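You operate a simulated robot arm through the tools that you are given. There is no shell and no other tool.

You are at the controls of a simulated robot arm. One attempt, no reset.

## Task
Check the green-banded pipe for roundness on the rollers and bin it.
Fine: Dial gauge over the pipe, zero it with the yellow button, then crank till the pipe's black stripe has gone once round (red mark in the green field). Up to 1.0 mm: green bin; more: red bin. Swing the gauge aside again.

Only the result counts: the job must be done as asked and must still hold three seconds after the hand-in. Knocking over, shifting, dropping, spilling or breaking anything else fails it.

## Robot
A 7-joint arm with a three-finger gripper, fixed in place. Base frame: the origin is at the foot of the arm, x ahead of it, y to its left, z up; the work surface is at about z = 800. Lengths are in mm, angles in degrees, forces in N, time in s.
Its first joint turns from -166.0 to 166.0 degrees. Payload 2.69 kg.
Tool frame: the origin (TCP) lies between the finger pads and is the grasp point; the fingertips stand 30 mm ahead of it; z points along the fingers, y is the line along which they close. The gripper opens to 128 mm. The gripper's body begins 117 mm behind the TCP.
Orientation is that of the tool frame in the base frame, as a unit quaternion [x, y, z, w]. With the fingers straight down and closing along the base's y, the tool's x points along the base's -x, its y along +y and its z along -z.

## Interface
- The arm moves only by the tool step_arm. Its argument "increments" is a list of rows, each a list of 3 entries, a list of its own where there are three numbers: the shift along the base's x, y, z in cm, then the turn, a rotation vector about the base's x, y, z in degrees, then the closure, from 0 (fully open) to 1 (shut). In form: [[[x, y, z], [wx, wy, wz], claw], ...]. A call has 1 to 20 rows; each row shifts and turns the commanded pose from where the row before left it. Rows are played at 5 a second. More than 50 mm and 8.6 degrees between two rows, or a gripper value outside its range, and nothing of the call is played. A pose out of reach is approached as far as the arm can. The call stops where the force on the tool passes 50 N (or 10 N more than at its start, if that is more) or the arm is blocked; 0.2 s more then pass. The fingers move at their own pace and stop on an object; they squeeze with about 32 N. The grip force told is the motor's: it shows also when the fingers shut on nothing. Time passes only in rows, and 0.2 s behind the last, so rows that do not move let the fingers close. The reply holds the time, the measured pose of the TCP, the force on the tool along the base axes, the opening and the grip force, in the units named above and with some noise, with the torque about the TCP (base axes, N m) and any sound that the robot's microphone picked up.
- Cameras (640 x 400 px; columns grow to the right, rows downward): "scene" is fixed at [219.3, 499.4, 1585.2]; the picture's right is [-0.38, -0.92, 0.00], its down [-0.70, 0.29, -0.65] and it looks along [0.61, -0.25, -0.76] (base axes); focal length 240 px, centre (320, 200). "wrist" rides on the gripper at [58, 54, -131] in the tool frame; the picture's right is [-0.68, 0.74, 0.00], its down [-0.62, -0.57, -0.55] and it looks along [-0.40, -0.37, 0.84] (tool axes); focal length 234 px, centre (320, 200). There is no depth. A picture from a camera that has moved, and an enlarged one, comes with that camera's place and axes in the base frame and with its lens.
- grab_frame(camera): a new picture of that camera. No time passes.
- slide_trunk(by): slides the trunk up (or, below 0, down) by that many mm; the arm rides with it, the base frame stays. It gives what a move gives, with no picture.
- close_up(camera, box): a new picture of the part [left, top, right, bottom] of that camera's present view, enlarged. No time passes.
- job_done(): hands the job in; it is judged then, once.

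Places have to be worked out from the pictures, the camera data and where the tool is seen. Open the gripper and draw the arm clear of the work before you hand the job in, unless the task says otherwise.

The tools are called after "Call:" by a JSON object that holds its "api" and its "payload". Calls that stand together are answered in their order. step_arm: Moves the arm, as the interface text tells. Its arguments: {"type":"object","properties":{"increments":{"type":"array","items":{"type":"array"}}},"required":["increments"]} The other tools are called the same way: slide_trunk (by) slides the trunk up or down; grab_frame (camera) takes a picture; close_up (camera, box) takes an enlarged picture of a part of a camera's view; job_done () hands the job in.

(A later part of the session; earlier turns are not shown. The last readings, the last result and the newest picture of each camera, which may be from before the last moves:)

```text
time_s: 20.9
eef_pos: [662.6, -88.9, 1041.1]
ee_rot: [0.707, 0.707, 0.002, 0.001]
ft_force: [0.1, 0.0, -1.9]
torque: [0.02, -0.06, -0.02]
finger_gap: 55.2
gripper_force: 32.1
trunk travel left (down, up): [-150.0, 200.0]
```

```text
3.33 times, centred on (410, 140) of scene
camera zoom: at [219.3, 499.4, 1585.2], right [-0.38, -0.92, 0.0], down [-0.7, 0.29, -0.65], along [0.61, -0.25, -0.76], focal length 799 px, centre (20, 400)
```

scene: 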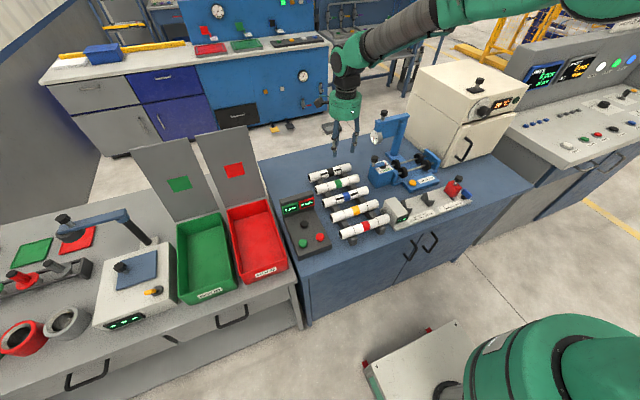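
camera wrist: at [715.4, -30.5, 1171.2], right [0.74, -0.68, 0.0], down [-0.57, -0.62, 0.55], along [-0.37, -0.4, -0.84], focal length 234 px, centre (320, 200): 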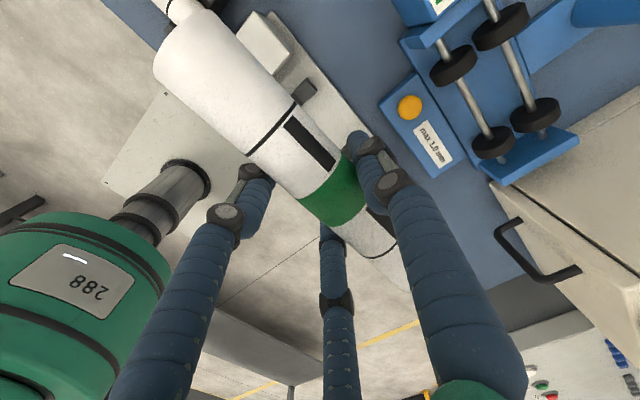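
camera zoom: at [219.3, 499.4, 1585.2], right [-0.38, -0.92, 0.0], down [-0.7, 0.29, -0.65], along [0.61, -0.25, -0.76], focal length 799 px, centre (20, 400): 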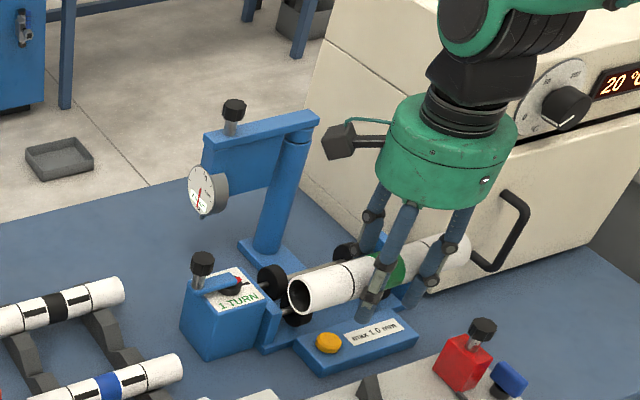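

From this view I place the roller shafts at x ≈ 823 and 878 (z ≈ 842), the end plates at y ≈ -114 and -324; vertical fingers would strike the shafts, so I will tilt the tool 30° (fingers leaning outward) so that the tips pass between them. I carry the pipe over the stand while tilting.

Call:
{"api": "step_arm", "payload": {"increments": [[[3.06, -2.19, 0.0], [0, -5, 0], 1.0], [[3.06, -2.19, 0.0], [0, -5, 0], 1.0], [[3.06, -2.19, 0.0], [0, -5, 0], 1.0], [[3.06, -2.19, 0.0], [0, -5, 0], 1.0], [[3.06, -2.19, 0.0], [0, -5, 0], 1.0], [[3.06, -2.19, 0.0], [0, -5, 0], 1.0], [[0, 0, 0], [0, 0, 0], 1.0], [[0, 0, 0], [0, 0, 0], 1.0]]}}

Call:
{"api": "grab_frame", "payload": {"camera": "wrist"}}

Call:
{"api": "close_up", "payload": {"camera": "scene", "box": [360, 60, 480, 200]}}

```text
time_s: 22.7
eef_pos: [846.5, -220.9, 1042.0]
ee_rot: [0.682, 0.683, 0.185, 0.184]
ft_force: [0.4, -0.1, -1.1]
torque: [0.0, 0.02, -0.01]
finger_gap: 55.2
gripper_force: 31.9
trunk travel left (down, up): [-150.0, 200.0]
```

```text
taken
camera wrist: at [827.2, -162.1, 1181.4], right [0.64, -0.68, 0.37], down [-0.76, -0.62, 0.19], along [0.1, -0.4, -0.91], focal length 234 px, centre (320, 200)
```

wrist: 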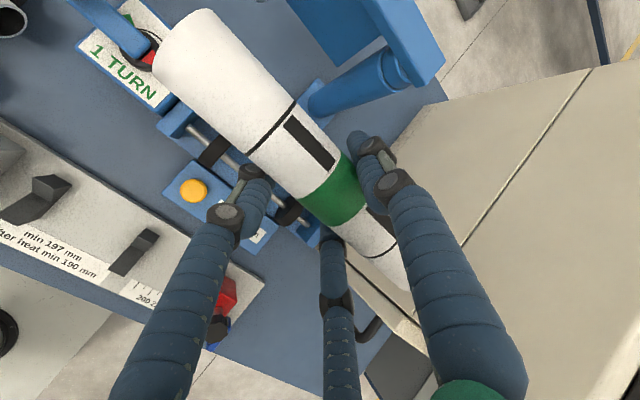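

```text
2.86 times, centred on (420, 130) of scene
camera zoom: at [219.3, 499.4, 1585.2], right [-0.38, -0.92, 0.0], down [-0.7, 0.29, -0.65], along [0.61, -0.25, -0.76], focal length 685 px, centre (34, 400)
```

zoom: 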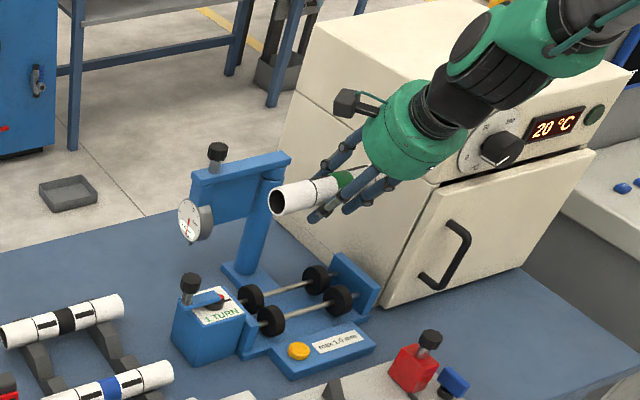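

The pipe is over the stand with the tool tilted; nothing is touching. I lower to about 5 cm above seating height and check alignment with the wheels and end plates.

Call:
{"api": "step_arm", "payload": {"increments": [[[0, 0.05, -2.5], [0, 0, 0], 1.0], [[0, 0, -2.5], [0, 0, 0], 1.0], [[0, 0, -2.5], [0, 0, 0], 1.0], [[0, 0, -2.5], [0, 0, 0], 1.0], [[0, 0, -1.6], [0, 0, 0], 1.0], [[0, 0, 0], [0, 0, 0], 1.0]]}}

Call:
{"api": "grab_frame", "payload": {"camera": "wrist"}}

Call:
{"api": "close_up", "payload": {"camera": "scene", "box": [370, 110, 460, 195]}}

Call:
{"api": "close_up", "payload": {"camera": "wrist", "box": [120, 0, 440, 320]}}

```text
time_s: 24.1
eef_pos: [846.7, -219.3, 924.6]
ee_rot: [0.683, 0.683, 0.185, 0.184]
ft_force: [0.4, 0.4, -1.0]
torque: [0.02, 0.03, 0.03]
finger_gap: 55.4
gripper_force: 31.7
trunk travel left (down, up): [-150.0, 200.0]
```

```text
taken
camera wrist: at [827.1, -160.1, 1063.9], right [0.64, -0.68, 0.37], down [-0.76, -0.62, 0.19], along [0.1, -0.4, -0.91], focal length 234 px, centre (320, 200)
```

wrist: 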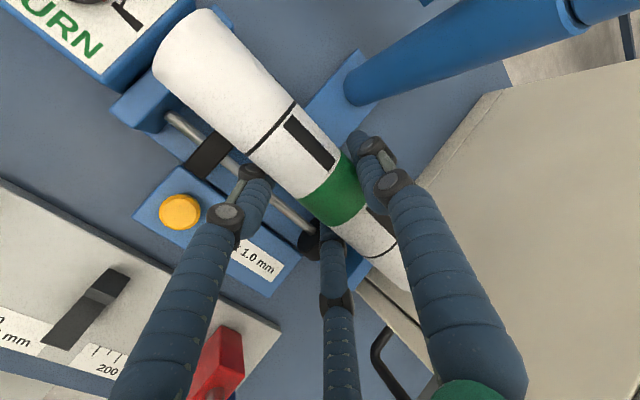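

```text
4.71 times, centred on (415, 152) of scene
camera zoom: at [219.3, 499.4, 1585.2], right [-0.38, -0.92, 0.0], down [-0.7, 0.29, -0.65], along [0.61, -0.25, -0.76], focal length 1128 px, centre (-127, 424)
```

zoom: 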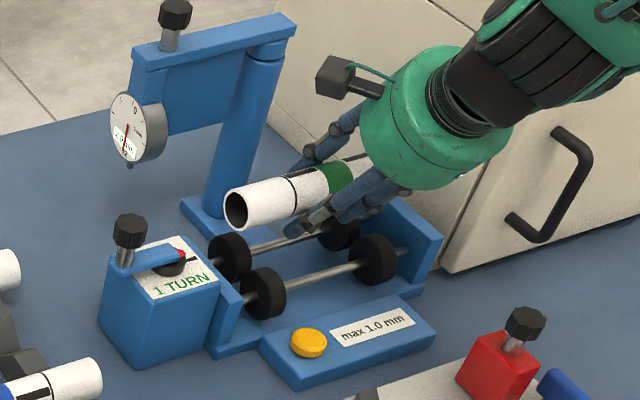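

```text
1.25 times, centred on (280, 160) of wrist
camera zoom: at [827.1, -160.1, 1063.9], right [0.64, -0.68, 0.37], down [-0.76, -0.62, 0.19], along [0.1, -0.4, -0.91], focal length 293 px, centre (370, 250)
```

zoom: 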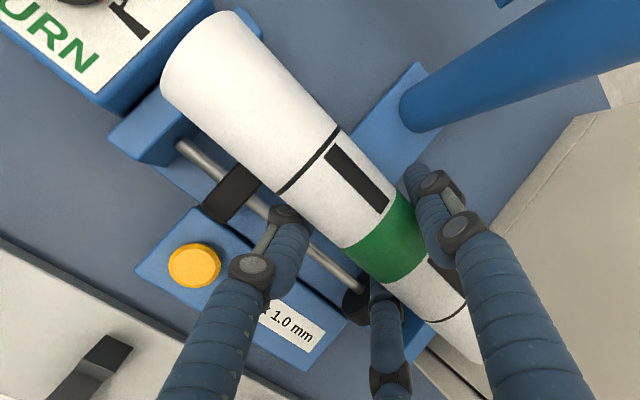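

The alignment in x looks right (axis ≈ 851); the axial clearance to the end plates is only a few millimetres, so I zoom on both pipe ends.

Call:
{"api": "close_up", "payload": {"camera": "wrist", "box": [120, 0, 240, 120]}}

Call:
{"api": "close_up", "payload": {"camera": "wrist", "box": [310, 190, 430, 310]}}

Call:
{"api": "close_up", "payload": {"camera": "scene", "box": [380, 130, 465, 190]}}

```text
3.33 times, centred on (180, 60) of wrist
camera zoom: at [827.1, -160.1, 1063.9], right [0.64, -0.68, 0.37], down [-0.76, -0.62, 0.19], along [0.1, -0.4, -0.91], focal length 781 px, centre (787, 667)
```

zoom: 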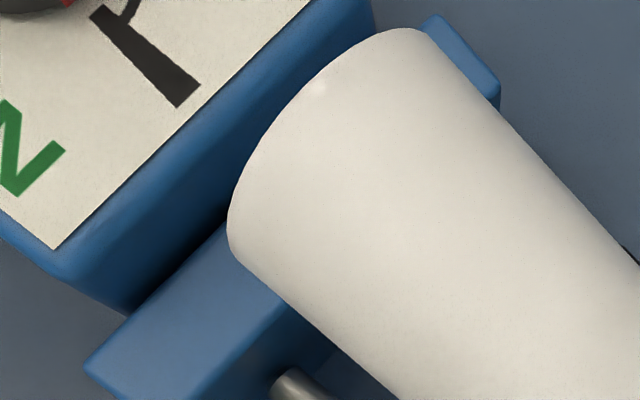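

```text
3.33 times, centred on (370, 250) of wrist
camera zoom: at [827.1, -160.1, 1063.9], right [0.64, -0.68, 0.37], down [-0.76, -0.62, 0.19], along [0.1, -0.4, -0.91], focal length 781 px, centre (153, 33)
```

zoom: 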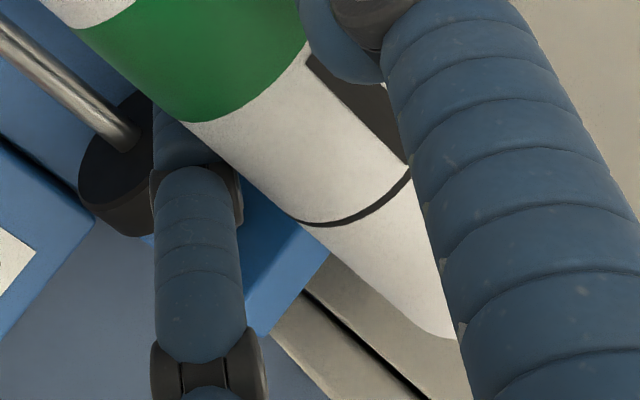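

```text
6.67 times, centred on (422, 160) of scene
camera zoom: at [219.3, 499.4, 1585.2], right [-0.38, -0.92, 0.0], down [-0.7, 0.29, -0.65], along [0.61, -0.25, -0.76], focal length 1599 px, centre (-363, 467)
```

zoom: 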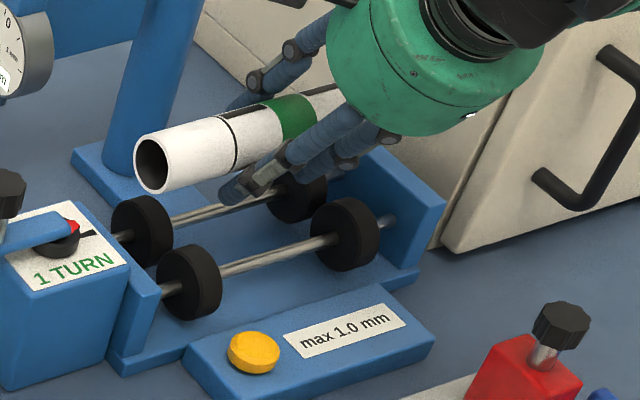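

The pipe (about 200 mm long) has roughly 10 mm free at the front plate and less at the far one, so I shift it +3 mm in y and lower toward the wheels.

Call:
{"api": "step_arm", "payload": {"increments": [[[0, 0.3, -1.5], [0, 0, 0], 1.0], [[0, 0, -1.5], [0, 0, 0], 1.0], [[0, 0, -1.0], [0, 0, 0], 1.0], [[0, 0, -0.6], [0, 0, 0], 1.0], [[0, 0, 0], [0, 0, 0], 1.0]]}}

Call:
{"api": "grab_frame", "payload": {"camera": "wrist"}}

Call:
{"api": "close_up", "payload": {"camera": "scene", "box": [380, 130, 465, 190]}}

Call:
{"api": "close_up", "payload": {"camera": "wrist", "box": [120, 0, 240, 120]}}

```text
time_s: 25.3
eef_pos: [847.1, -216.4, 878.2]
ee_rot: [0.683, 0.683, 0.184, 0.184]
ft_force: [0.0, 0.0, -1.3]
torque: [0.0, 0.02, 0.01]
finger_gap: 55.5
gripper_force: 32.2
trunk travel left (down, up): [-150.0, 200.0]
```

```text
taken
camera wrist: at [827.1, -157.8, 1018.2], right [0.64, -0.68, 0.37], down [-0.76, -0.62, 0.19], along [0.1, -0.4, -0.91], focal length 234 px, centre (320, 200)
```

wrist: 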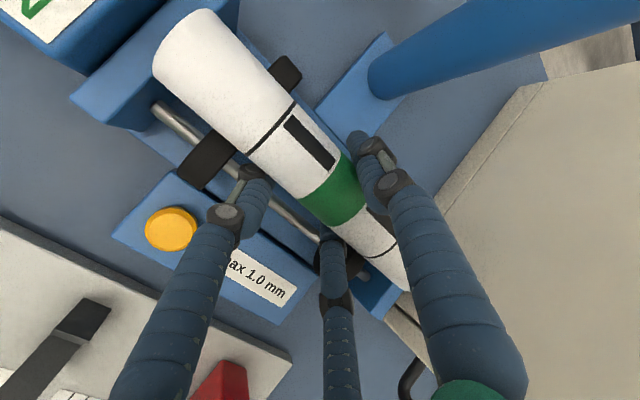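

```text
6.67 times, centred on (422, 160) of scene
camera zoom: at [219.3, 499.4, 1585.2], right [-0.38, -0.92, 0.0], down [-0.7, 0.29, -0.65], along [0.61, -0.25, -0.76], focal length 1599 px, centre (-363, 467)
```

zoom: 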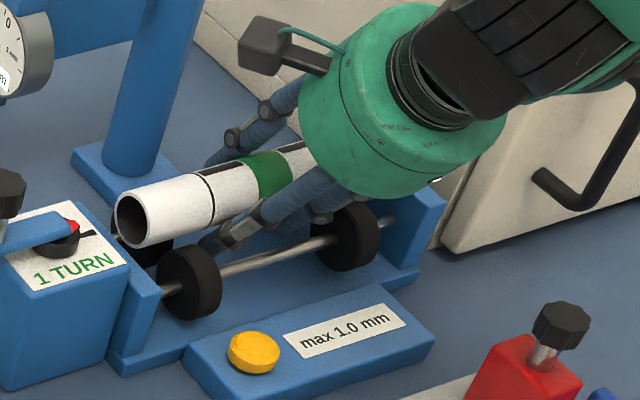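

```text
3.33 times, centred on (180, 60) of wrist
camera zoom: at [827.1, -157.8, 1018.2], right [0.64, -0.68, 0.37], down [-0.76, -0.62, 0.19], along [0.1, -0.4, -0.91], focal length 781 px, centre (787, 667)
```

zoom: 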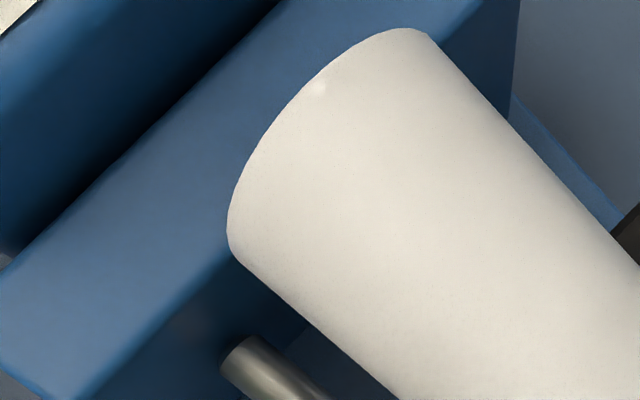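

Both ends clear the plates. I lower the last centimetre in small steps and watch the force for seating.

Call:
{"api": "step_arm", "payload": {"increments": [[[0, 0, -0.3], [0, 0, 0], 1.0], [[0, 0, -0.3], [0, 0, 0], 1.0], [[0, 0, -0.2], [0, 0, 0], 1.0], [[0, 0, 0], [0, 0, 0], 1.0]]}}

Call:
{"api": "close_up", "payload": {"camera": "scene", "box": [380, 130, 465, 190]}}

```text
time_s: 26.3
eef_pos: [845.7, -218.2, 871.5]
ee_rot: [0.683, 0.682, 0.185, 0.185]
ft_force: [-6.3, -1.1, 6.5]
torque: [-0.28, -0.1, -0.19]
finger_gap: 55.3
gripper_force: 31.7
trunk travel left (down, up): [-150.0, 200.0]
```

```text
6.67 times, centred on (422, 160) of scene
camera zoom: at [219.3, 499.4, 1585.2], right [-0.38, -0.92, 0.0], down [-0.7, 0.29, -0.65], along [0.61, -0.25, -0.76], focal length 1599 px, centre (-363, 467)
```

zoom: 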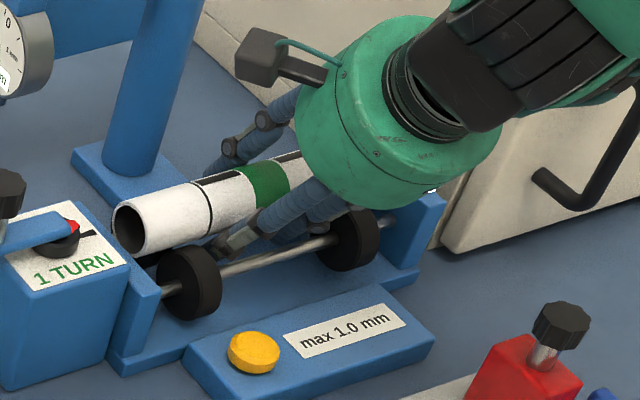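

The +x wheels touch first (force -x, +z). I ease the pipe 2–3 mm toward -x and keep lowering gently.

Call:
{"api": "step_arm", "payload": {"increments": [[[-0.2, 0, 0], [0, 0, 0], 1.0], [[0, 0, -0.15], [0, 0, 0], 1.0], [[0, 0, 0], [0, 0, 0], 1.0]]}}

```text
time_s: 27.1
eef_pos: [845.5, -216.0, 870.7]
ee_rot: [0.682, 0.683, 0.184, 0.185]
ft_force: [2.2, 2.1, 4.4]
torque: [-0.05, 0.05, 0.01]
finger_gap: 56.0
gripper_force: 31.5
trunk travel left (down, up): [-150.0, 200.0]
```

Now the load is mostly vertical. I lower a little more to seat it on all four wheels.

Call:
{"api": "step_arm", "payload": {"increments": [[[0, 0, -0.1], [0, 0, 0], 1.0], [[0, 0, -0.1], [0, 0, 0], 1.0], [[0, 0, 0], [0, 0, 0], 1.0]]}}

Call:
{"api": "grab_frame", "payload": {"camera": "wrist"}}

Call:
{"api": "close_up", "payload": {"camera": "scene", "box": [380, 130, 465, 190]}}

```text
time_s: 27.9
eef_pos: [845.1, -215.9, 868.1]
ee_rot: [0.682, 0.683, 0.185, 0.185]
ft_force: [7.1, 8.2, 13.6]
torque: [0.09, 0.03, 0.06]
finger_gap: 56.5
gripper_force: 32.1
trunk travel left (down, up): [-150.0, 200.0]
```

```text
taken
camera wrist: at [825.4, -157.1, 1008.2], right [0.64, -0.68, 0.37], down [-0.76, -0.62, 0.19], along [0.1, -0.4, -0.91], focal length 234 px, centre (320, 200)
```

wrist: 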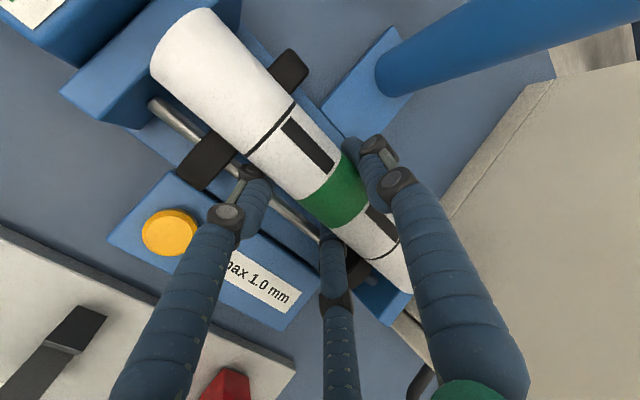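

```text
6.67 times, centred on (422, 160) of scene
camera zoom: at [219.3, 499.4, 1585.2], right [-0.38, -0.92, 0.0], down [-0.7, 0.29, -0.65], along [0.61, -0.25, -0.76], focal length 1599 px, centre (-363, 467)
```

zoom: 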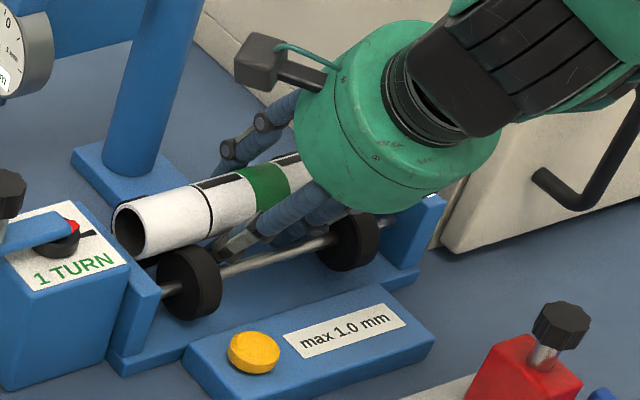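

There is an unexpected +y force of 8 N, so I inspect the far pipe end and the wheels more closely before letting go.

Call:
{"api": "close_up", "payload": {"camera": "wrist", "box": [310, 200, 450, 330]}}

Call:
{"api": "close_up", "payload": {"camera": "wrist", "box": [120, 0, 320, 200]}}

Call:
{"api": "close_up", "payload": {"camera": "scene", "box": [390, 145, 450, 185]}}

```text
3.08 times, centred on (380, 265) of wrist
camera zoom: at [825.4, -157.1, 1008.2], right [0.64, -0.68, 0.37], down [-0.76, -0.62, 0.19], along [0.1, -0.4, -0.91], focal length 720 px, centre (135, 0)
```

zoom: 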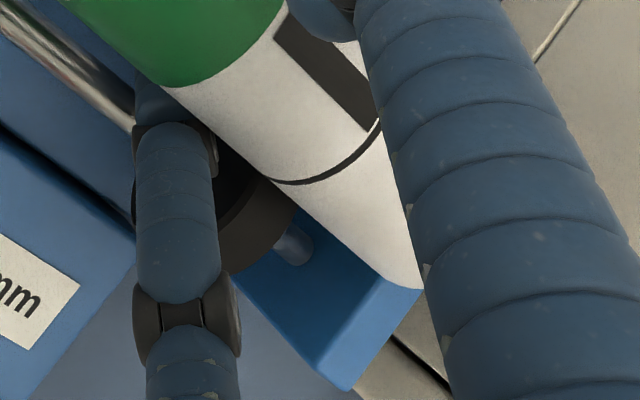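

```text
2.00 times, centred on (220, 100) of wrist
camera zoom: at [825.4, -157.1, 1008.2], right [0.64, -0.68, 0.37], down [-0.76, -0.62, 0.19], along [0.1, -0.4, -0.91], focal length 468 px, centre (520, 400)
```

zoom: 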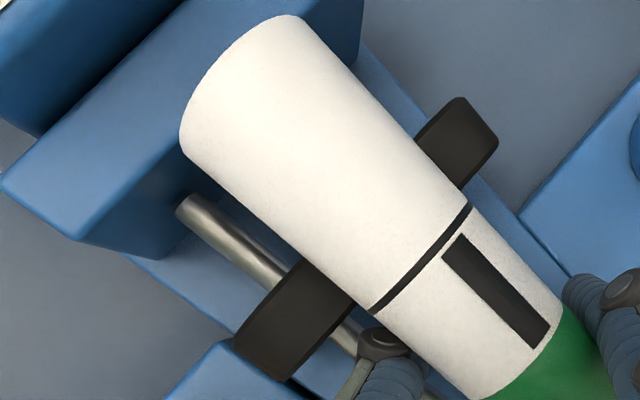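

```text
10.00 times, centred on (420, 165) of scene
camera zoom: at [219.3, 499.4, 1585.2], right [-0.38, -0.92, 0.0], down [-0.7, 0.29, -0.65], along [0.61, -0.25, -0.76], focal length 2398 px, centre (-680, 550)
```

zoom: 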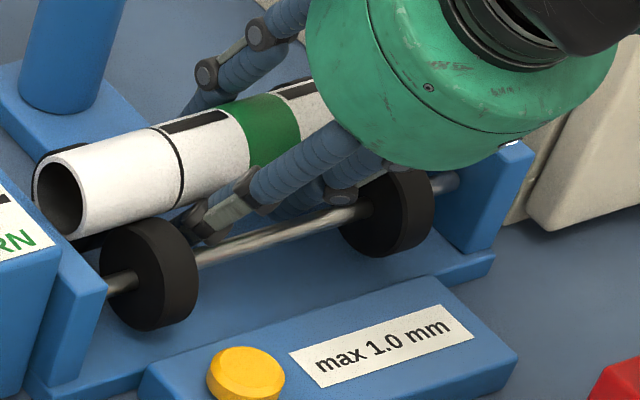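

The torques say the load is shared evenly front and back, so the pipe is seated; the y force is likely friction or a light touch on the far plate. I relieve it slightly (+1 mm y, +1 mm z) and open the hand.

Call:
{"api": "step_arm", "payload": {"increments": [[[0, 0.15, 0.05], [0, 0, 0], 1.0], [[0, 0, 0], [0, 0, 0], 1.0]]}}

```text
time_s: 28.5
eef_pos: [846.1, -216.3, 869.7]
ee_rot: [0.682, 0.683, 0.185, 0.185]
ft_force: [10.0, -6.7, 11.9]
torque: [-0.18, 0.06, -0.04]
finger_gap: 56.2
gripper_force: 31.6
trunk travel left (down, up): [-150.0, 200.0]
```

Stiffness is about 10 N/mm; I trim the position to null the side forces before opening.

Call:
{"api": "step_arm", "payload": {"increments": [[[0.1, -0.07, 0.05], [0, 0, 0], 1.0], [[0, 0, 0], [0, 0, 0], 1.0]]}}

```text
time_s: 29.1
eef_pos: [846.1, -216.3, 869.2]
ee_rot: [0.682, 0.683, 0.185, 0.185]
ft_force: [8.7, -7.0, 14.2]
torque: [-0.01, 0.04, -0.14]
finger_gap: 56.5
gripper_force: 31.8
trunk travel left (down, up): [-150.0, 200.0]
```

The residual force is moderate, so I open the hand only a little and see how the forces change.

Call:
{"api": "step_arm", "payload": {"increments": [[[0, 0, 0], [0, 0, 0], 0.54], [[0, 0, 0], [0, 0, 0], 0.52], [[0, 0, 0], [0, 0, 0], 0.51]]}}

Call:
{"api": "grab_frame", "payload": {"camera": "wrist"}}

Call:
{"api": "close_up", "payload": {"camera": "scene", "box": [390, 145, 450, 185]}}

```text
time_s: 29.9
eef_pos: [845.3, -216.4, 868.1]
ee_rot: [0.683, 0.683, 0.185, 0.184]
ft_force: [-0.5, -0.8, 0.0]
torque: [0.0, -0.03, 0.01]
finger_gap: 62.9
gripper_force: 0.1
trunk travel left (down, up): [-150.0, 200.0]
```

```text
taken
camera wrist: at [825.4, -156.5, 1007.1], right [0.64, -0.68, 0.37], down [-0.76, -0.62, 0.19], along [0.1, -0.4, -0.91], focal length 234 px, centre (320, 200)
```

wrist: 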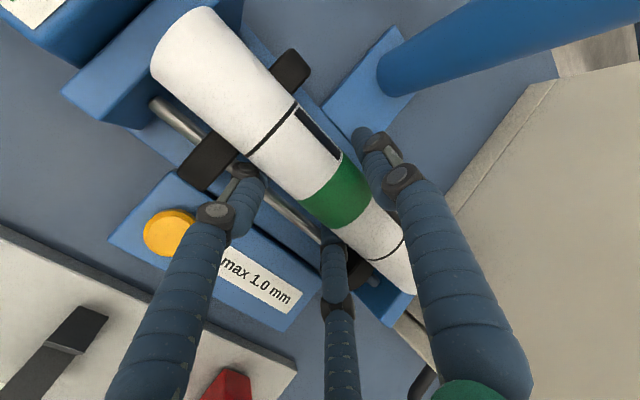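

```text
10.00 times, centred on (420, 165) of scene
camera zoom: at [219.3, 499.4, 1585.2], right [-0.38, -0.92, 0.0], down [-0.7, 0.29, -0.65], along [0.61, -0.25, -0.76], focal length 2398 px, centre (-680, 550)
```

zoom: 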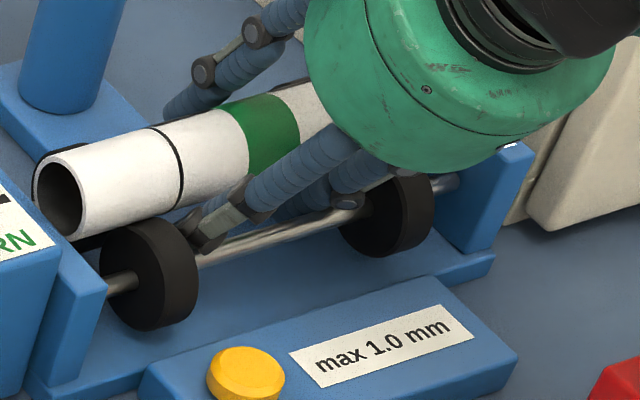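

The pipe rests on the wheels and the forces are zero. I open a little more and withdraw along the tool axis.

Call:
{"api": "step_arm", "payload": {"increments": [[[0, 0, 0], [0, 0, 0], 0.46], [[-0.5, 0, 0.87], [0, 0, 0], 0.46], [[-1.0, 0, 1.73], [0, 0, 0], 0.46], [[-1.25, 0, 2.17], [0, 0, 0], 0.46], [[-1.5, 0, 2.6], [0, 0, 0], 0.46], [[-1.5, 0, 2.6], [0, 0, 0], 0.46], [[-1.5, 0, 2.6], [0, 0, 0], 0.46], [[0, 0, 0], [0, 0, 0], 0.46]]}}

Call:
{"api": "grab_frame", "payload": {"camera": "wrist"}}

Call:
{"api": "close_up", "payload": {"camera": "scene", "box": [370, 100, 460, 190]}}

```text
time_s: 31.7
eef_pos: [773.9, -216.4, 994.8]
ee_rot: [0.682, 0.683, 0.185, 0.185]
ft_force: [-0.9, 0.3, 0.1]
torque: [-0.01, -0.01, 0.02]
finger_gap: 69.1
gripper_force: 0.1
trunk travel left (down, up): [-150.0, 200.0]
```

```text
taken
camera wrist: at [753.3, -156.6, 1133.5], right [0.64, -0.68, 0.37], down [-0.76, -0.62, 0.19], along [0.1, -0.4, -0.91], focal length 234 px, centre (320, 200)
```

wrist: 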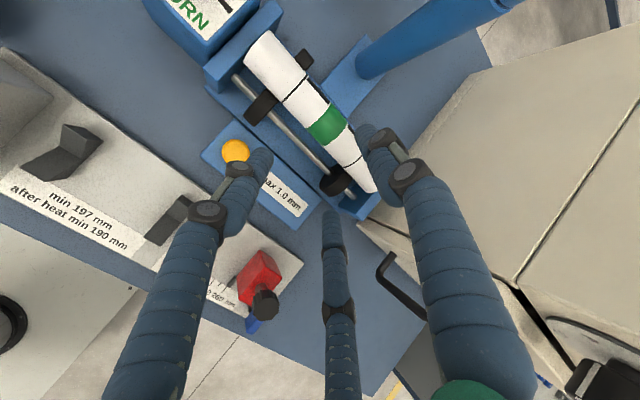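

```text
4.44 times, centred on (415, 145) of scene
camera zoom: at [219.3, 499.4, 1585.2], right [-0.38, -0.92, 0.0], down [-0.7, 0.29, -0.65], along [0.61, -0.25, -0.76], focal length 1066 px, centre (-102, 444)
```

zoom: 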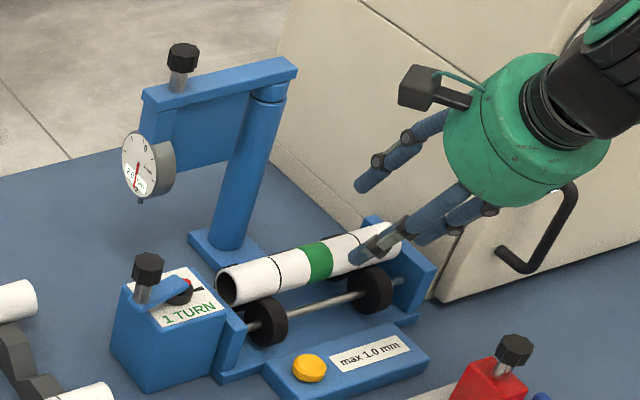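

The pipe sits correctly on the rollers. Next the gauge: I straighten the tool, rise and turn back to the starting orientation to view the gauge arm, knob and crank from close by.

Call:
{"api": "step_arm", "payload": {"increments": [[[0, 1.0, 3.0], [0, 7.5, 0], 0.6], [[0, 1.0, 3.0], [0, 7.5, 0], 0.6], [[0, 1.0, 3.0], [0, 7.5, 0], 0.6], [[0, 1.0, 3.0], [0, 7.5, 0], 0.6], [[0, 1.0, 0.8], [0, 0, 8.2], 0.6], [[0, 1.0, 0.8], [0, 0, 8.2], 0.6], [[0, 1.0, 0.8], [0, 0, 8.2], 0.6], [[0, 1.0, 0.8], [0, 0, 8.2], 0.6], [[0, 1.0, 0.8], [0, 0, 8.2], 0.6], [[0, 1.0, 0.8], [0, 0, 8.2], 0.6], [[0, 1.0, 0.8], [0, 0, 8.2], 0.6], [[0, 1.0, 0.8], [0, 0, 8.2], 0.6], [[0, 1.0, 0.8], [0, 0, 8.2], 0.6], [[0, 1.0, 0.8], [0, 0, 8.2], 0.6], [[0, 1.0, 0.8], [0, 0, 8.0], 0.6], [[0, 0, 0], [0, 0, 0], 0.6]]}}

Call:
{"api": "grab_frame", "payload": {"camera": "wrist"}}

Call:
{"api": "close_up", "payload": {"camera": "wrist", "box": [280, 40, 480, 240]}}

```text
time_s: 35.1
eef_pos: [772.5, -65.3, 1201.9]
ee_rot: [0.0, 1.0, 0.001, -0.001]
ft_force: [-0.2, 0.4, 0.6]
torque: [-0.03, -0.01, -0.01]
finger_gap: 51.4
gripper_force: 0.1
trunk travel left (down, up): [-150.0, 200.0]
```

```text
taken
camera wrist: at [714.4, -11.1, 1332.6], right [0.68, 0.74, 0.0], down [0.62, -0.57, 0.55], along [0.4, -0.37, -0.84], focal length 234 px, centre (320, 200)
```

wrist: 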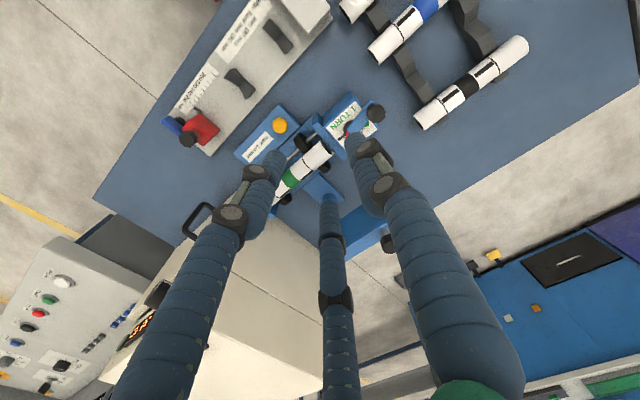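

```text
2.00 times, centred on (380, 140) of wrist
camera zoom: at [714.4, -11.1, 1332.6], right [0.68, 0.74, 0.0], down [0.62, -0.57, 0.55], along [0.4, -0.37, -0.84], focal length 468 px, centre (200, 320)
```

zoom: 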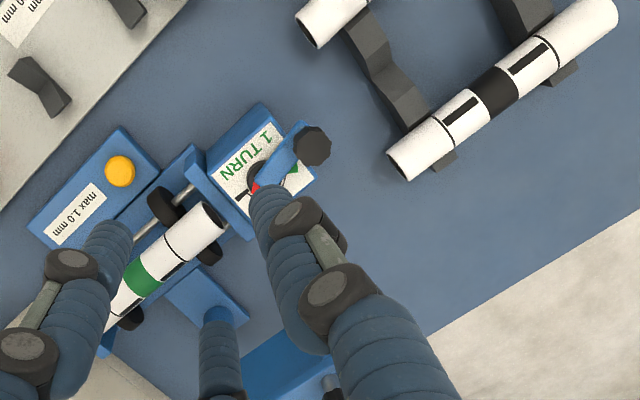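

Fingers hide the gauge; I open them fully and back off a little to get a clear view of gauge and crank dial.

Call:
{"api": "step_arm", "payload": {"increments": [[[-2.0, 0, 1.5], [0, 0, 0], 0.0], [[-2.0, 0, 1.5], [0, 0, 0], 0.0], [[-1.0, 0, 1.5], [0, 0, 0], 0.0], [[0, 0, 0], [0, 0, 0], 0.0]]}}

Call:
{"api": "close_up", "payload": {"camera": "wrist", "box": [240, 60, 440, 260]}}

Call:
{"api": "close_up", "payload": {"camera": "wrist", "box": [320, 60, 420, 160]}}

Call:
{"api": "close_up", "payload": {"camera": "wrist", "box": [300, 130, 440, 270]}}

```text
time_s: 36.1
eef_pos: [723.1, -66.0, 1247.0]
ee_rot: [0.0, 1.0, 0.002, 0.0]
ft_force: [0.4, 0.3, -0.2]
torque: [0.02, 0.0, 0.04]
finger_gap: 127.8
gripper_force: 0.0
trunk travel left (down, up): [-150.0, 200.0]
```

```text
2.00 times, centred on (340, 160) of wrist
camera zoom: at [664.3, -12.0, 1377.4], right [0.68, 0.74, 0.0], down [0.62, -0.57, 0.55], along [0.4, -0.37, -0.84], focal length 468 px, centre (280, 280)
```

zoom: 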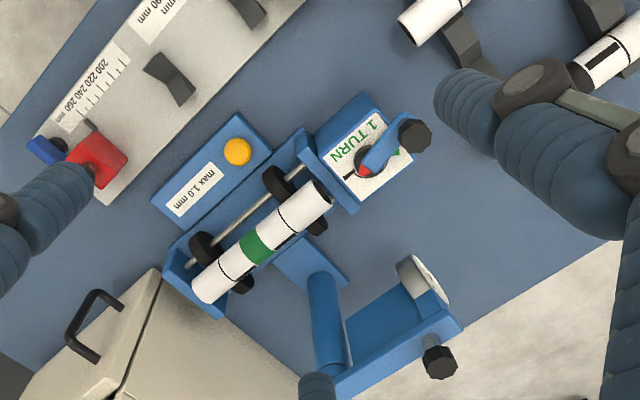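

```text
4.00 times, centred on (370, 110) of wrist
camera zoom: at [664.3, -12.0, 1377.4], right [0.68, 0.74, 0.0], down [0.62, -0.57, 0.55], along [0.4, -0.37, -0.84], focal length 937 px, centre (120, 560)
```

zoom: 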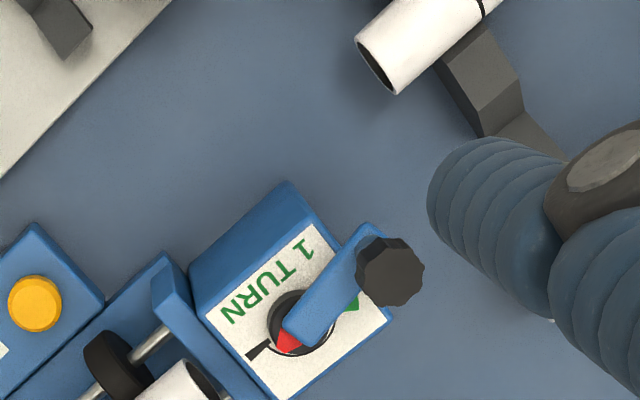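

```text
2.86 times, centred on (370, 200) of wrist
camera zoom: at [664.3, -12.0, 1377.4], right [0.68, 0.74, 0.0], down [0.62, -0.57, 0.55], along [0.4, -0.37, -0.84], focal length 669 px, centre (177, 200)
```

zoom: 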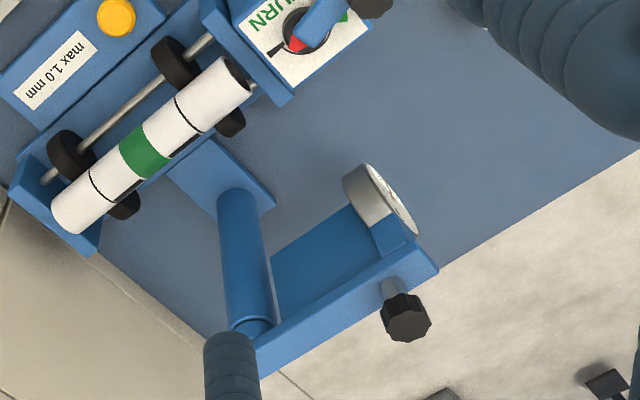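

I judge the gauge knob to be at about (976, -101, 1067), the post axis near (965, -210), so the gauge must swing about 90° (knob toward -x) to come over the pipe. I move above the knob with the tool tilted 20° outward for reach and look.

Call:
{"api": "step_arm", "payload": {"increments": [[[4.2, -0.58, -1.0], [0, -3.33, 0], 0.3], [[4.2, -0.58, -1.0], [0, -3.33, 0], 0.3], [[4.2, -0.58, -1.0], [0, -3.33, 0], 0.3], [[4.2, -0.58, -1.0], [0, -3.33, 0], 0.3], [[4.2, -0.58, -1.0], [0, -3.33, 0], 0.3], [[3.8, -0.58, -1.0], [0, -3.33, 0], 0.3], [[0, 0, 0], [0, 0, 0], 0.3]]}}

Call:
{"api": "grab_frame", "payload": {"camera": "wrist"}}

Call:
{"api": "close_up", "payload": {"camera": "scene", "box": [350, 50, 450, 150]}}

```text
time_s: 37.7
eef_pos: [971.8, -99.8, 1186.8]
ee_rot: [0.0, 0.985, 0.002, 0.173]
ft_force: [-0.3, -0.2, 0.0]
torque: [0.0, 0.04, 0.01]
finger_gap: 89.7
gripper_force: 0.1
trunk travel left (down, up): [-150.0, 200.0]
```

```text
taken
camera wrist: at [871.9, -46.2, 1288.9], right [0.63, 0.74, 0.23], down [0.39, -0.57, 0.72], along [0.67, -0.37, -0.65], focal length 234 px, centre (320, 200)
```

wrist: 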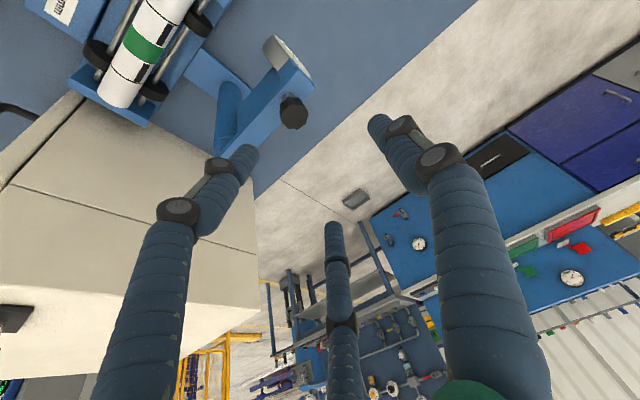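

```text
4.00 times, centred on (400, 100) of scene
camera zoom: at [219.3, 499.4, 1585.2], right [-0.38, -0.92, 0.0], down [-0.7, 0.29, -0.65], along [0.61, -0.25, -0.76], focal length 959 px, centre (0, 600)
```

zoom: 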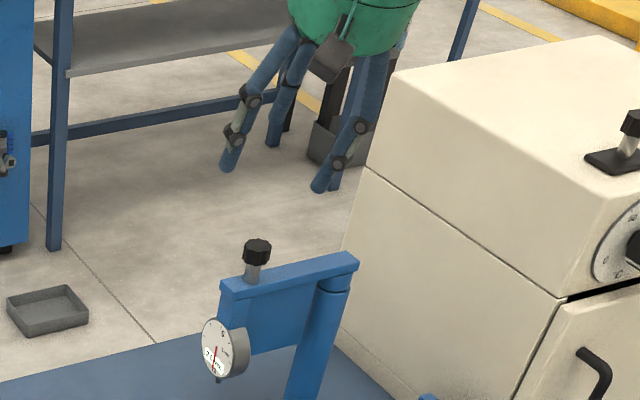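

The knob is confirmed at about (976, -102, 1067). I line the tilted tool axis up with it and come down along that axis with the fingers open around the cap.

Call:
{"api": "step_arm", "payload": {"increments": [[[-1.9, -0.1, -0.3], [0, 0, 0], 0.5], [[-1.8, -0.1, -0.3], [0, 0, 0], 0.5], [[0.86, 0, -2.35], [0, 0, 0], 0.5], [[0.86, 0, -2.35], [0, 0, 0], 0.5], [[0.51, 0, -1.41], [0, 0, 0], 0.5], [[0, 0, 0], [0, 0, 0], 0.5]]}}

Call:
{"api": "grab_frame", "payload": {"camera": "wrist"}}

Call:
{"api": "close_up", "payload": {"camera": "scene", "box": [350, 70, 430, 150]}}

```text
time_s: 39.1
eef_pos: [957.2, -102.9, 1119.5]
ee_rot: [0.0, 0.985, 0.002, 0.172]
ft_force: [-0.1, 0.1, 0.3]
torque: [0.0, 0.01, 0.0]
finger_gap: 64.0
gripper_force: 0.1
trunk travel left (down, up): [-150.0, 200.0]
```

```text
taken
camera wrist: at [856.3, -48.4, 1222.0], right [0.63, 0.74, 0.23], down [0.39, -0.57, 0.72], along [0.67, -0.37, -0.65], focal length 234 px, centre (320, 200)
```

wrist: 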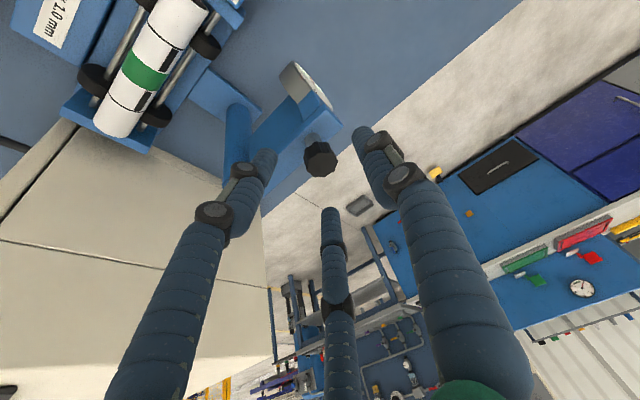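

```text
5.00 times, centred on (390, 110) of scene
camera zoom: at [219.3, 499.4, 1585.2], right [-0.38, -0.92, 0.0], down [-0.7, 0.29, -0.65], along [0.61, -0.25, -0.76], focal length 1199 px, centre (-30, 650)
```

zoom: 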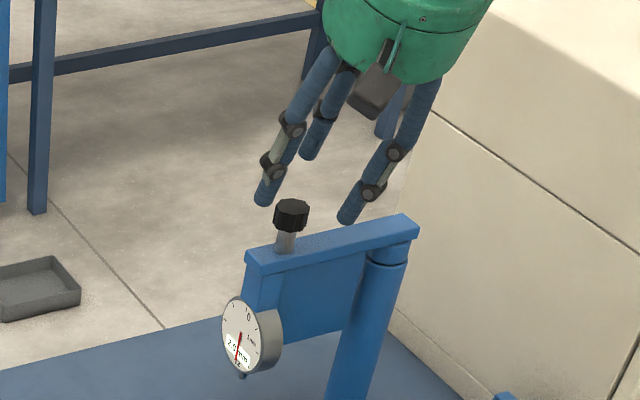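

The knob lies exactly on the tool axis. I advance 36 mm along it so the fingers surround the cap.

Call:
{"api": "step_arm", "payload": {"increments": [[[0.41, 0, -1.13], [0, 0, 0], 0.5], [[0.41, 0, -1.13], [0, 0, 0], 0.5], [[0.41, 0, -1.12], [0, 0, 0], 0.5], [[0, 0, 0], [0, 0, 0], 0.5]]}}

Call:
{"api": "grab_frame", "payload": {"camera": "wrist"}}

Call:
{"api": "close_up", "payload": {"camera": "scene", "box": [360, 90, 420, 150]}}

```text
time_s: 40.1
eef_pos: [969.3, -102.8, 1085.5]
ee_rot: [0.0, 0.985, 0.002, 0.173]
ft_force: [0.1, 0.2, -0.6]
torque: [-0.03, 0.02, 0.01]
finger_gap: 64.3
gripper_force: 0.1
trunk travel left (down, up): [-150.0, 200.0]
```

```text
taken
camera wrist: at [868.8, -48.3, 1188.3], right [0.63, 0.74, 0.23], down [0.39, -0.57, 0.72], along [0.67, -0.37, -0.65], focal length 234 px, centre (320, 200)
```

wrist: 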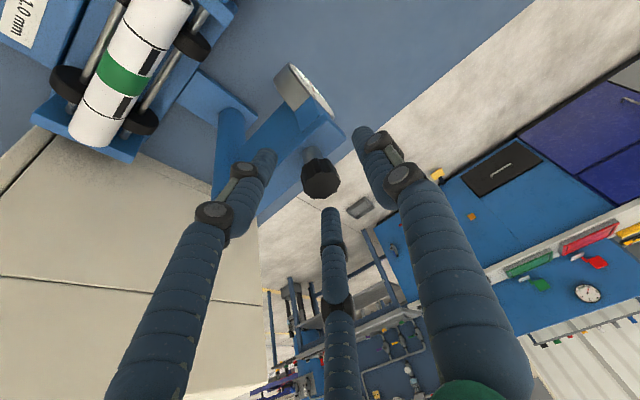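

```text
6.67 times, centred on (390, 120) of scene
camera zoom: at [219.3, 499.4, 1585.2], right [-0.38, -0.92, 0.0], down [-0.7, 0.29, -0.65], along [0.61, -0.25, -0.76], focal length 1599 px, centre (-147, 733)
```

zoom: 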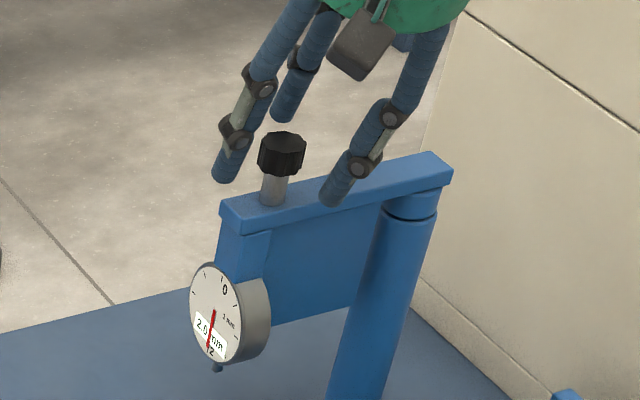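

The fingers surround the knob cap. I close them to a loose cage around it and check for contact.

Call:
{"api": "step_arm", "payload": {"increments": [[[0, 0, 0], [0, 0, 0], 0.6], [[0, 0, 0], [0, 0, 0], 0.68], [[0, 0, 0], [0, 0, 0], 0.72], [[0, 0, 0], [0, 0, 0], 0.72]]}}

Call:
{"api": "close_up", "payload": {"camera": "scene", "box": [360, 90, 420, 150]}}

Call:
{"api": "close_up", "payload": {"camera": "wrist", "box": [240, 100, 400, 260]}}

```text
time_s: 41.1
eef_pos: [968.3, -102.2, 1085.6]
ee_rot: [-0.001, 0.985, 0.002, 0.172]
ft_force: [-0.1, -0.4, 0.2]
torque: [0.03, -0.04, -0.02]
finger_gap: 36.5
gripper_force: 0.4
trunk travel left (down, up): [-150.0, 200.0]
```

```text
6.67 times, centred on (390, 120) of scene
camera zoom: at [219.3, 499.4, 1585.2], right [-0.38, -0.92, 0.0], down [-0.7, 0.29, -0.65], along [0.61, -0.25, -0.76], focal length 1599 px, centre (-147, 733)
```

zoom: 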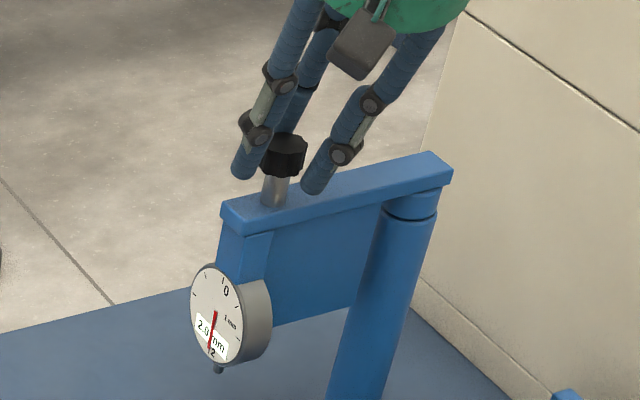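

```text
2.50 times, centred on (320, 180) of wrist
camera zoom: at [868.7, -48.3, 1188.6], right [0.63, 0.74, 0.23], down [0.39, -0.57, 0.72], along [0.67, -0.37, -0.65], focal length 585 px, centre (320, 250)
```

zoom: 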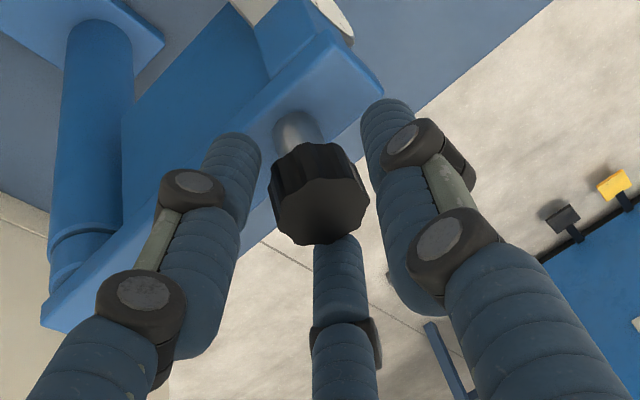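

The cap is caged with almost no force. I start the swing: the first quarter of the arc around the post (about (972, -209), radius 107), watching forces.

Call:
{"api": "step_arm", "payload": {"increments": [[[-0.7, -0.02, 0], [0, 0, 0], 0.73], [[-0.71, -0.05, 0], [0, 0, 0], 0.73], [[-0.7, -0.1, 0], [0, 0, 0], 0.73], [[-0.7, -0.15, 0], [0, 0, 0], 0.73], [[-0.68, -0.2, 0], [0, 0, 0], 0.73], [[-0.67, -0.24, 0], [0, 0, 0], 0.73], [[0, 0, 0], [0, 0, 0], 0.73]]}}

Call:
{"api": "close_up", "payload": {"camera": "scene", "box": [360, 80, 440, 160]}}

Call:
{"api": "close_up", "payload": {"camera": "wrist", "box": [240, 100, 400, 260]}}

```text
time_s: 42.7
eef_pos: [926.8, -110.5, 1086.7]
ee_rot: [0.0, 0.985, 0.002, 0.173]
ft_force: [-0.2, -0.2, -0.2]
torque: [0.01, -0.02, 0.01]
finger_gap: 34.6
gripper_force: 0.1
trunk travel left (down, up): [-150.0, 200.0]
```

```text
5.00 times, centred on (400, 120) of scene
camera zoom: at [219.3, 499.4, 1585.2], right [-0.38, -0.92, 0.0], down [-0.7, 0.29, -0.65], along [0.61, -0.25, -0.76], focal length 1199 px, centre (-80, 600)
```

zoom: 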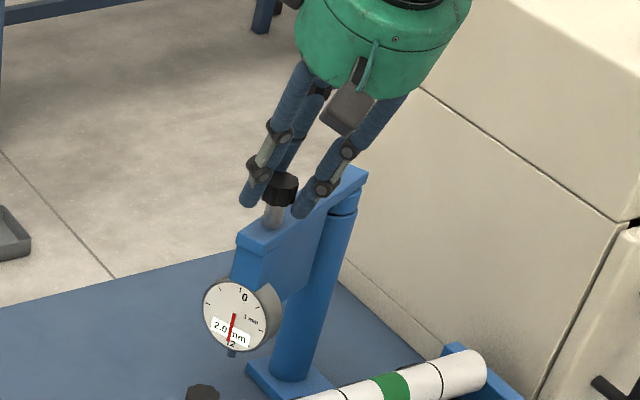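

```text
2.50 times, centred on (320, 180) of wrist
camera zoom: at [826.9, -56.0, 1188.5], right [0.63, 0.74, 0.23], down [0.39, -0.57, 0.72], along [0.67, -0.37, -0.65], focal length 585 px, centre (320, 250)
```

zoom: 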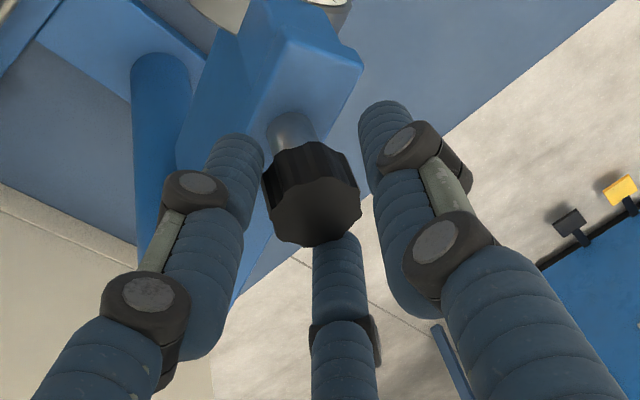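

The gauge follows smoothly. I continue the arc toward the pipe.

Call:
{"api": "step_arm", "payload": {"increments": [[[-0.65, -0.29, 0], [0, 0, 0], 0.73], [[-0.63, -0.33, 0], [0, 0, 0], 0.73], [[-0.61, -0.37, 0], [0, 0, 0], 0.73], [[-0.58, -0.41, 0], [0, 0, 0], 0.73], [[-0.55, -0.45, 0], [0, 0, 0], 0.73], [[-0.52, -0.48, 0], [0, 0, 0], 0.73], [[-0.49, -0.52, 0], [0, 0, 0], 0.73], [[-0.45, -0.54, 0], [0, 0, 0], 0.73], [[-0.41, -0.58, 0], [0, 0, 0], 0.73], [[-0.38, -0.6, 0], [0, 0, 0], 0.73], [[0, 0, 0], [0, 0, 0], 0.73]]}}

Call:
{"api": "close_up", "payload": {"camera": "scene", "box": [360, 90, 440, 170]}}

Call:
{"api": "close_up", "payload": {"camera": "wrist", "box": [200, 60, 400, 260]}}

```text
time_s: 45.1
eef_pos: [874.8, -155.6, 1086.6]
ee_rot: [-0.001, 0.985, 0.002, 0.173]
ft_force: [-0.4, 0.8, -0.3]
torque: [0.04, -0.02, 0.0]
finger_gap: 35.1
gripper_force: 0.4
trunk travel left (down, up): [-150.0, 200.0]
```

```text
5.00 times, centred on (400, 130) of scene
camera zoom: at [219.3, 499.4, 1585.2], right [-0.38, -0.92, 0.0], down [-0.7, 0.29, -0.65], along [0.61, -0.25, -0.76], focal length 1199 px, centre (-80, 550)
```

zoom: 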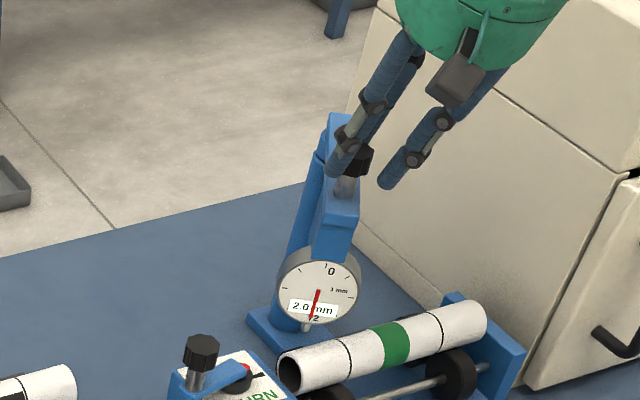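

```text
2.00 times, centred on (300, 160) of wrist
camera zoom: at [774.6, -101.8, 1189.1], right [0.63, 0.74, 0.23], down [0.39, -0.57, 0.72], along [0.67, -0.37, -0.65], focal length 468 px, centre (360, 280)
```

zoom: 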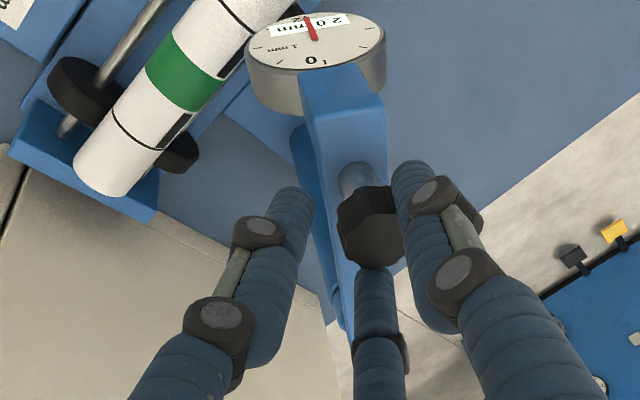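

The arm is at about 150°. I continue slowly to bring the gauge over the pipe's top line.

Call:
{"api": "step_arm", "payload": {"increments": [[[-0.33, -0.62, 0], [0, 0, 0], 0.73], [[-0.3, -0.65, 0], [0, 0, 0], 0.73], [[-0.25, -0.66, 0], [0, 0, 0], 0.73], [[-0.21, -0.68, 0], [0, 0, 0], 0.73], [[-0.16, -0.69, 0], [0, 0, 0], 0.73], [[-0.12, -0.7, 0], [0, 0, 0], 0.73], [[0, 0, 0], [0, 0, 0], 0.73]]}}

Call:
{"api": "close_up", "payload": {"camera": "scene", "box": [360, 90, 450, 180]}}

Call:
{"api": "close_up", "payload": {"camera": "wrist", "box": [200, 60, 400, 260]}}

```text
time_s: 46.7
eef_pos: [861.3, -196.6, 1086.2]
ee_rot: [-0.001, 0.985, 0.002, 0.172]
ft_force: [-0.3, 0.3, 0.2]
torque: [0.0, 0.0, 0.01]
finger_gap: 34.6
gripper_force: 0.0
trunk travel left (down, up): [-150.0, 200.0]
```

```text
4.44 times, centred on (405, 135) of scene
camera zoom: at [219.3, 499.4, 1585.2], right [-0.38, -0.92, 0.0], down [-0.7, 0.29, -0.65], along [0.61, -0.25, -0.76], focal length 1066 px, centre (-58, 489)
```

zoom: 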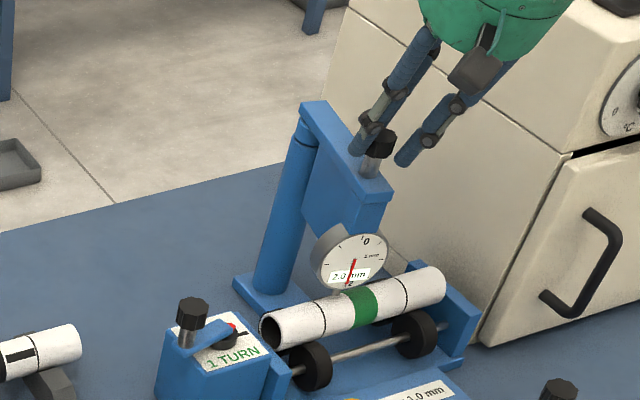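

```text
2.00 times, centred on (300, 160) of wrist
camera zoom: at [761.0, -142.0, 1188.6], right [0.63, 0.74, 0.23], down [0.39, -0.57, 0.72], along [0.67, -0.37, -0.65], focal length 468 px, centre (360, 280)
```

zoom: 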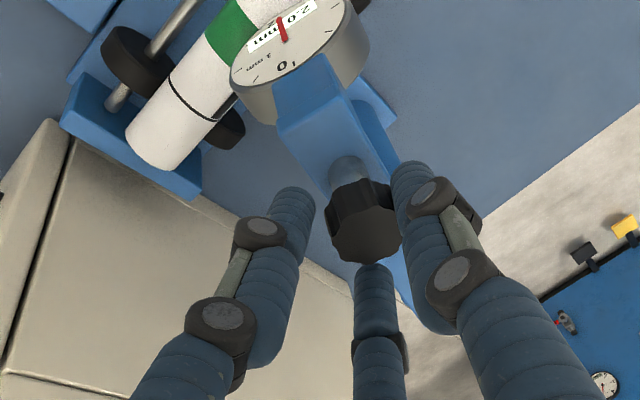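

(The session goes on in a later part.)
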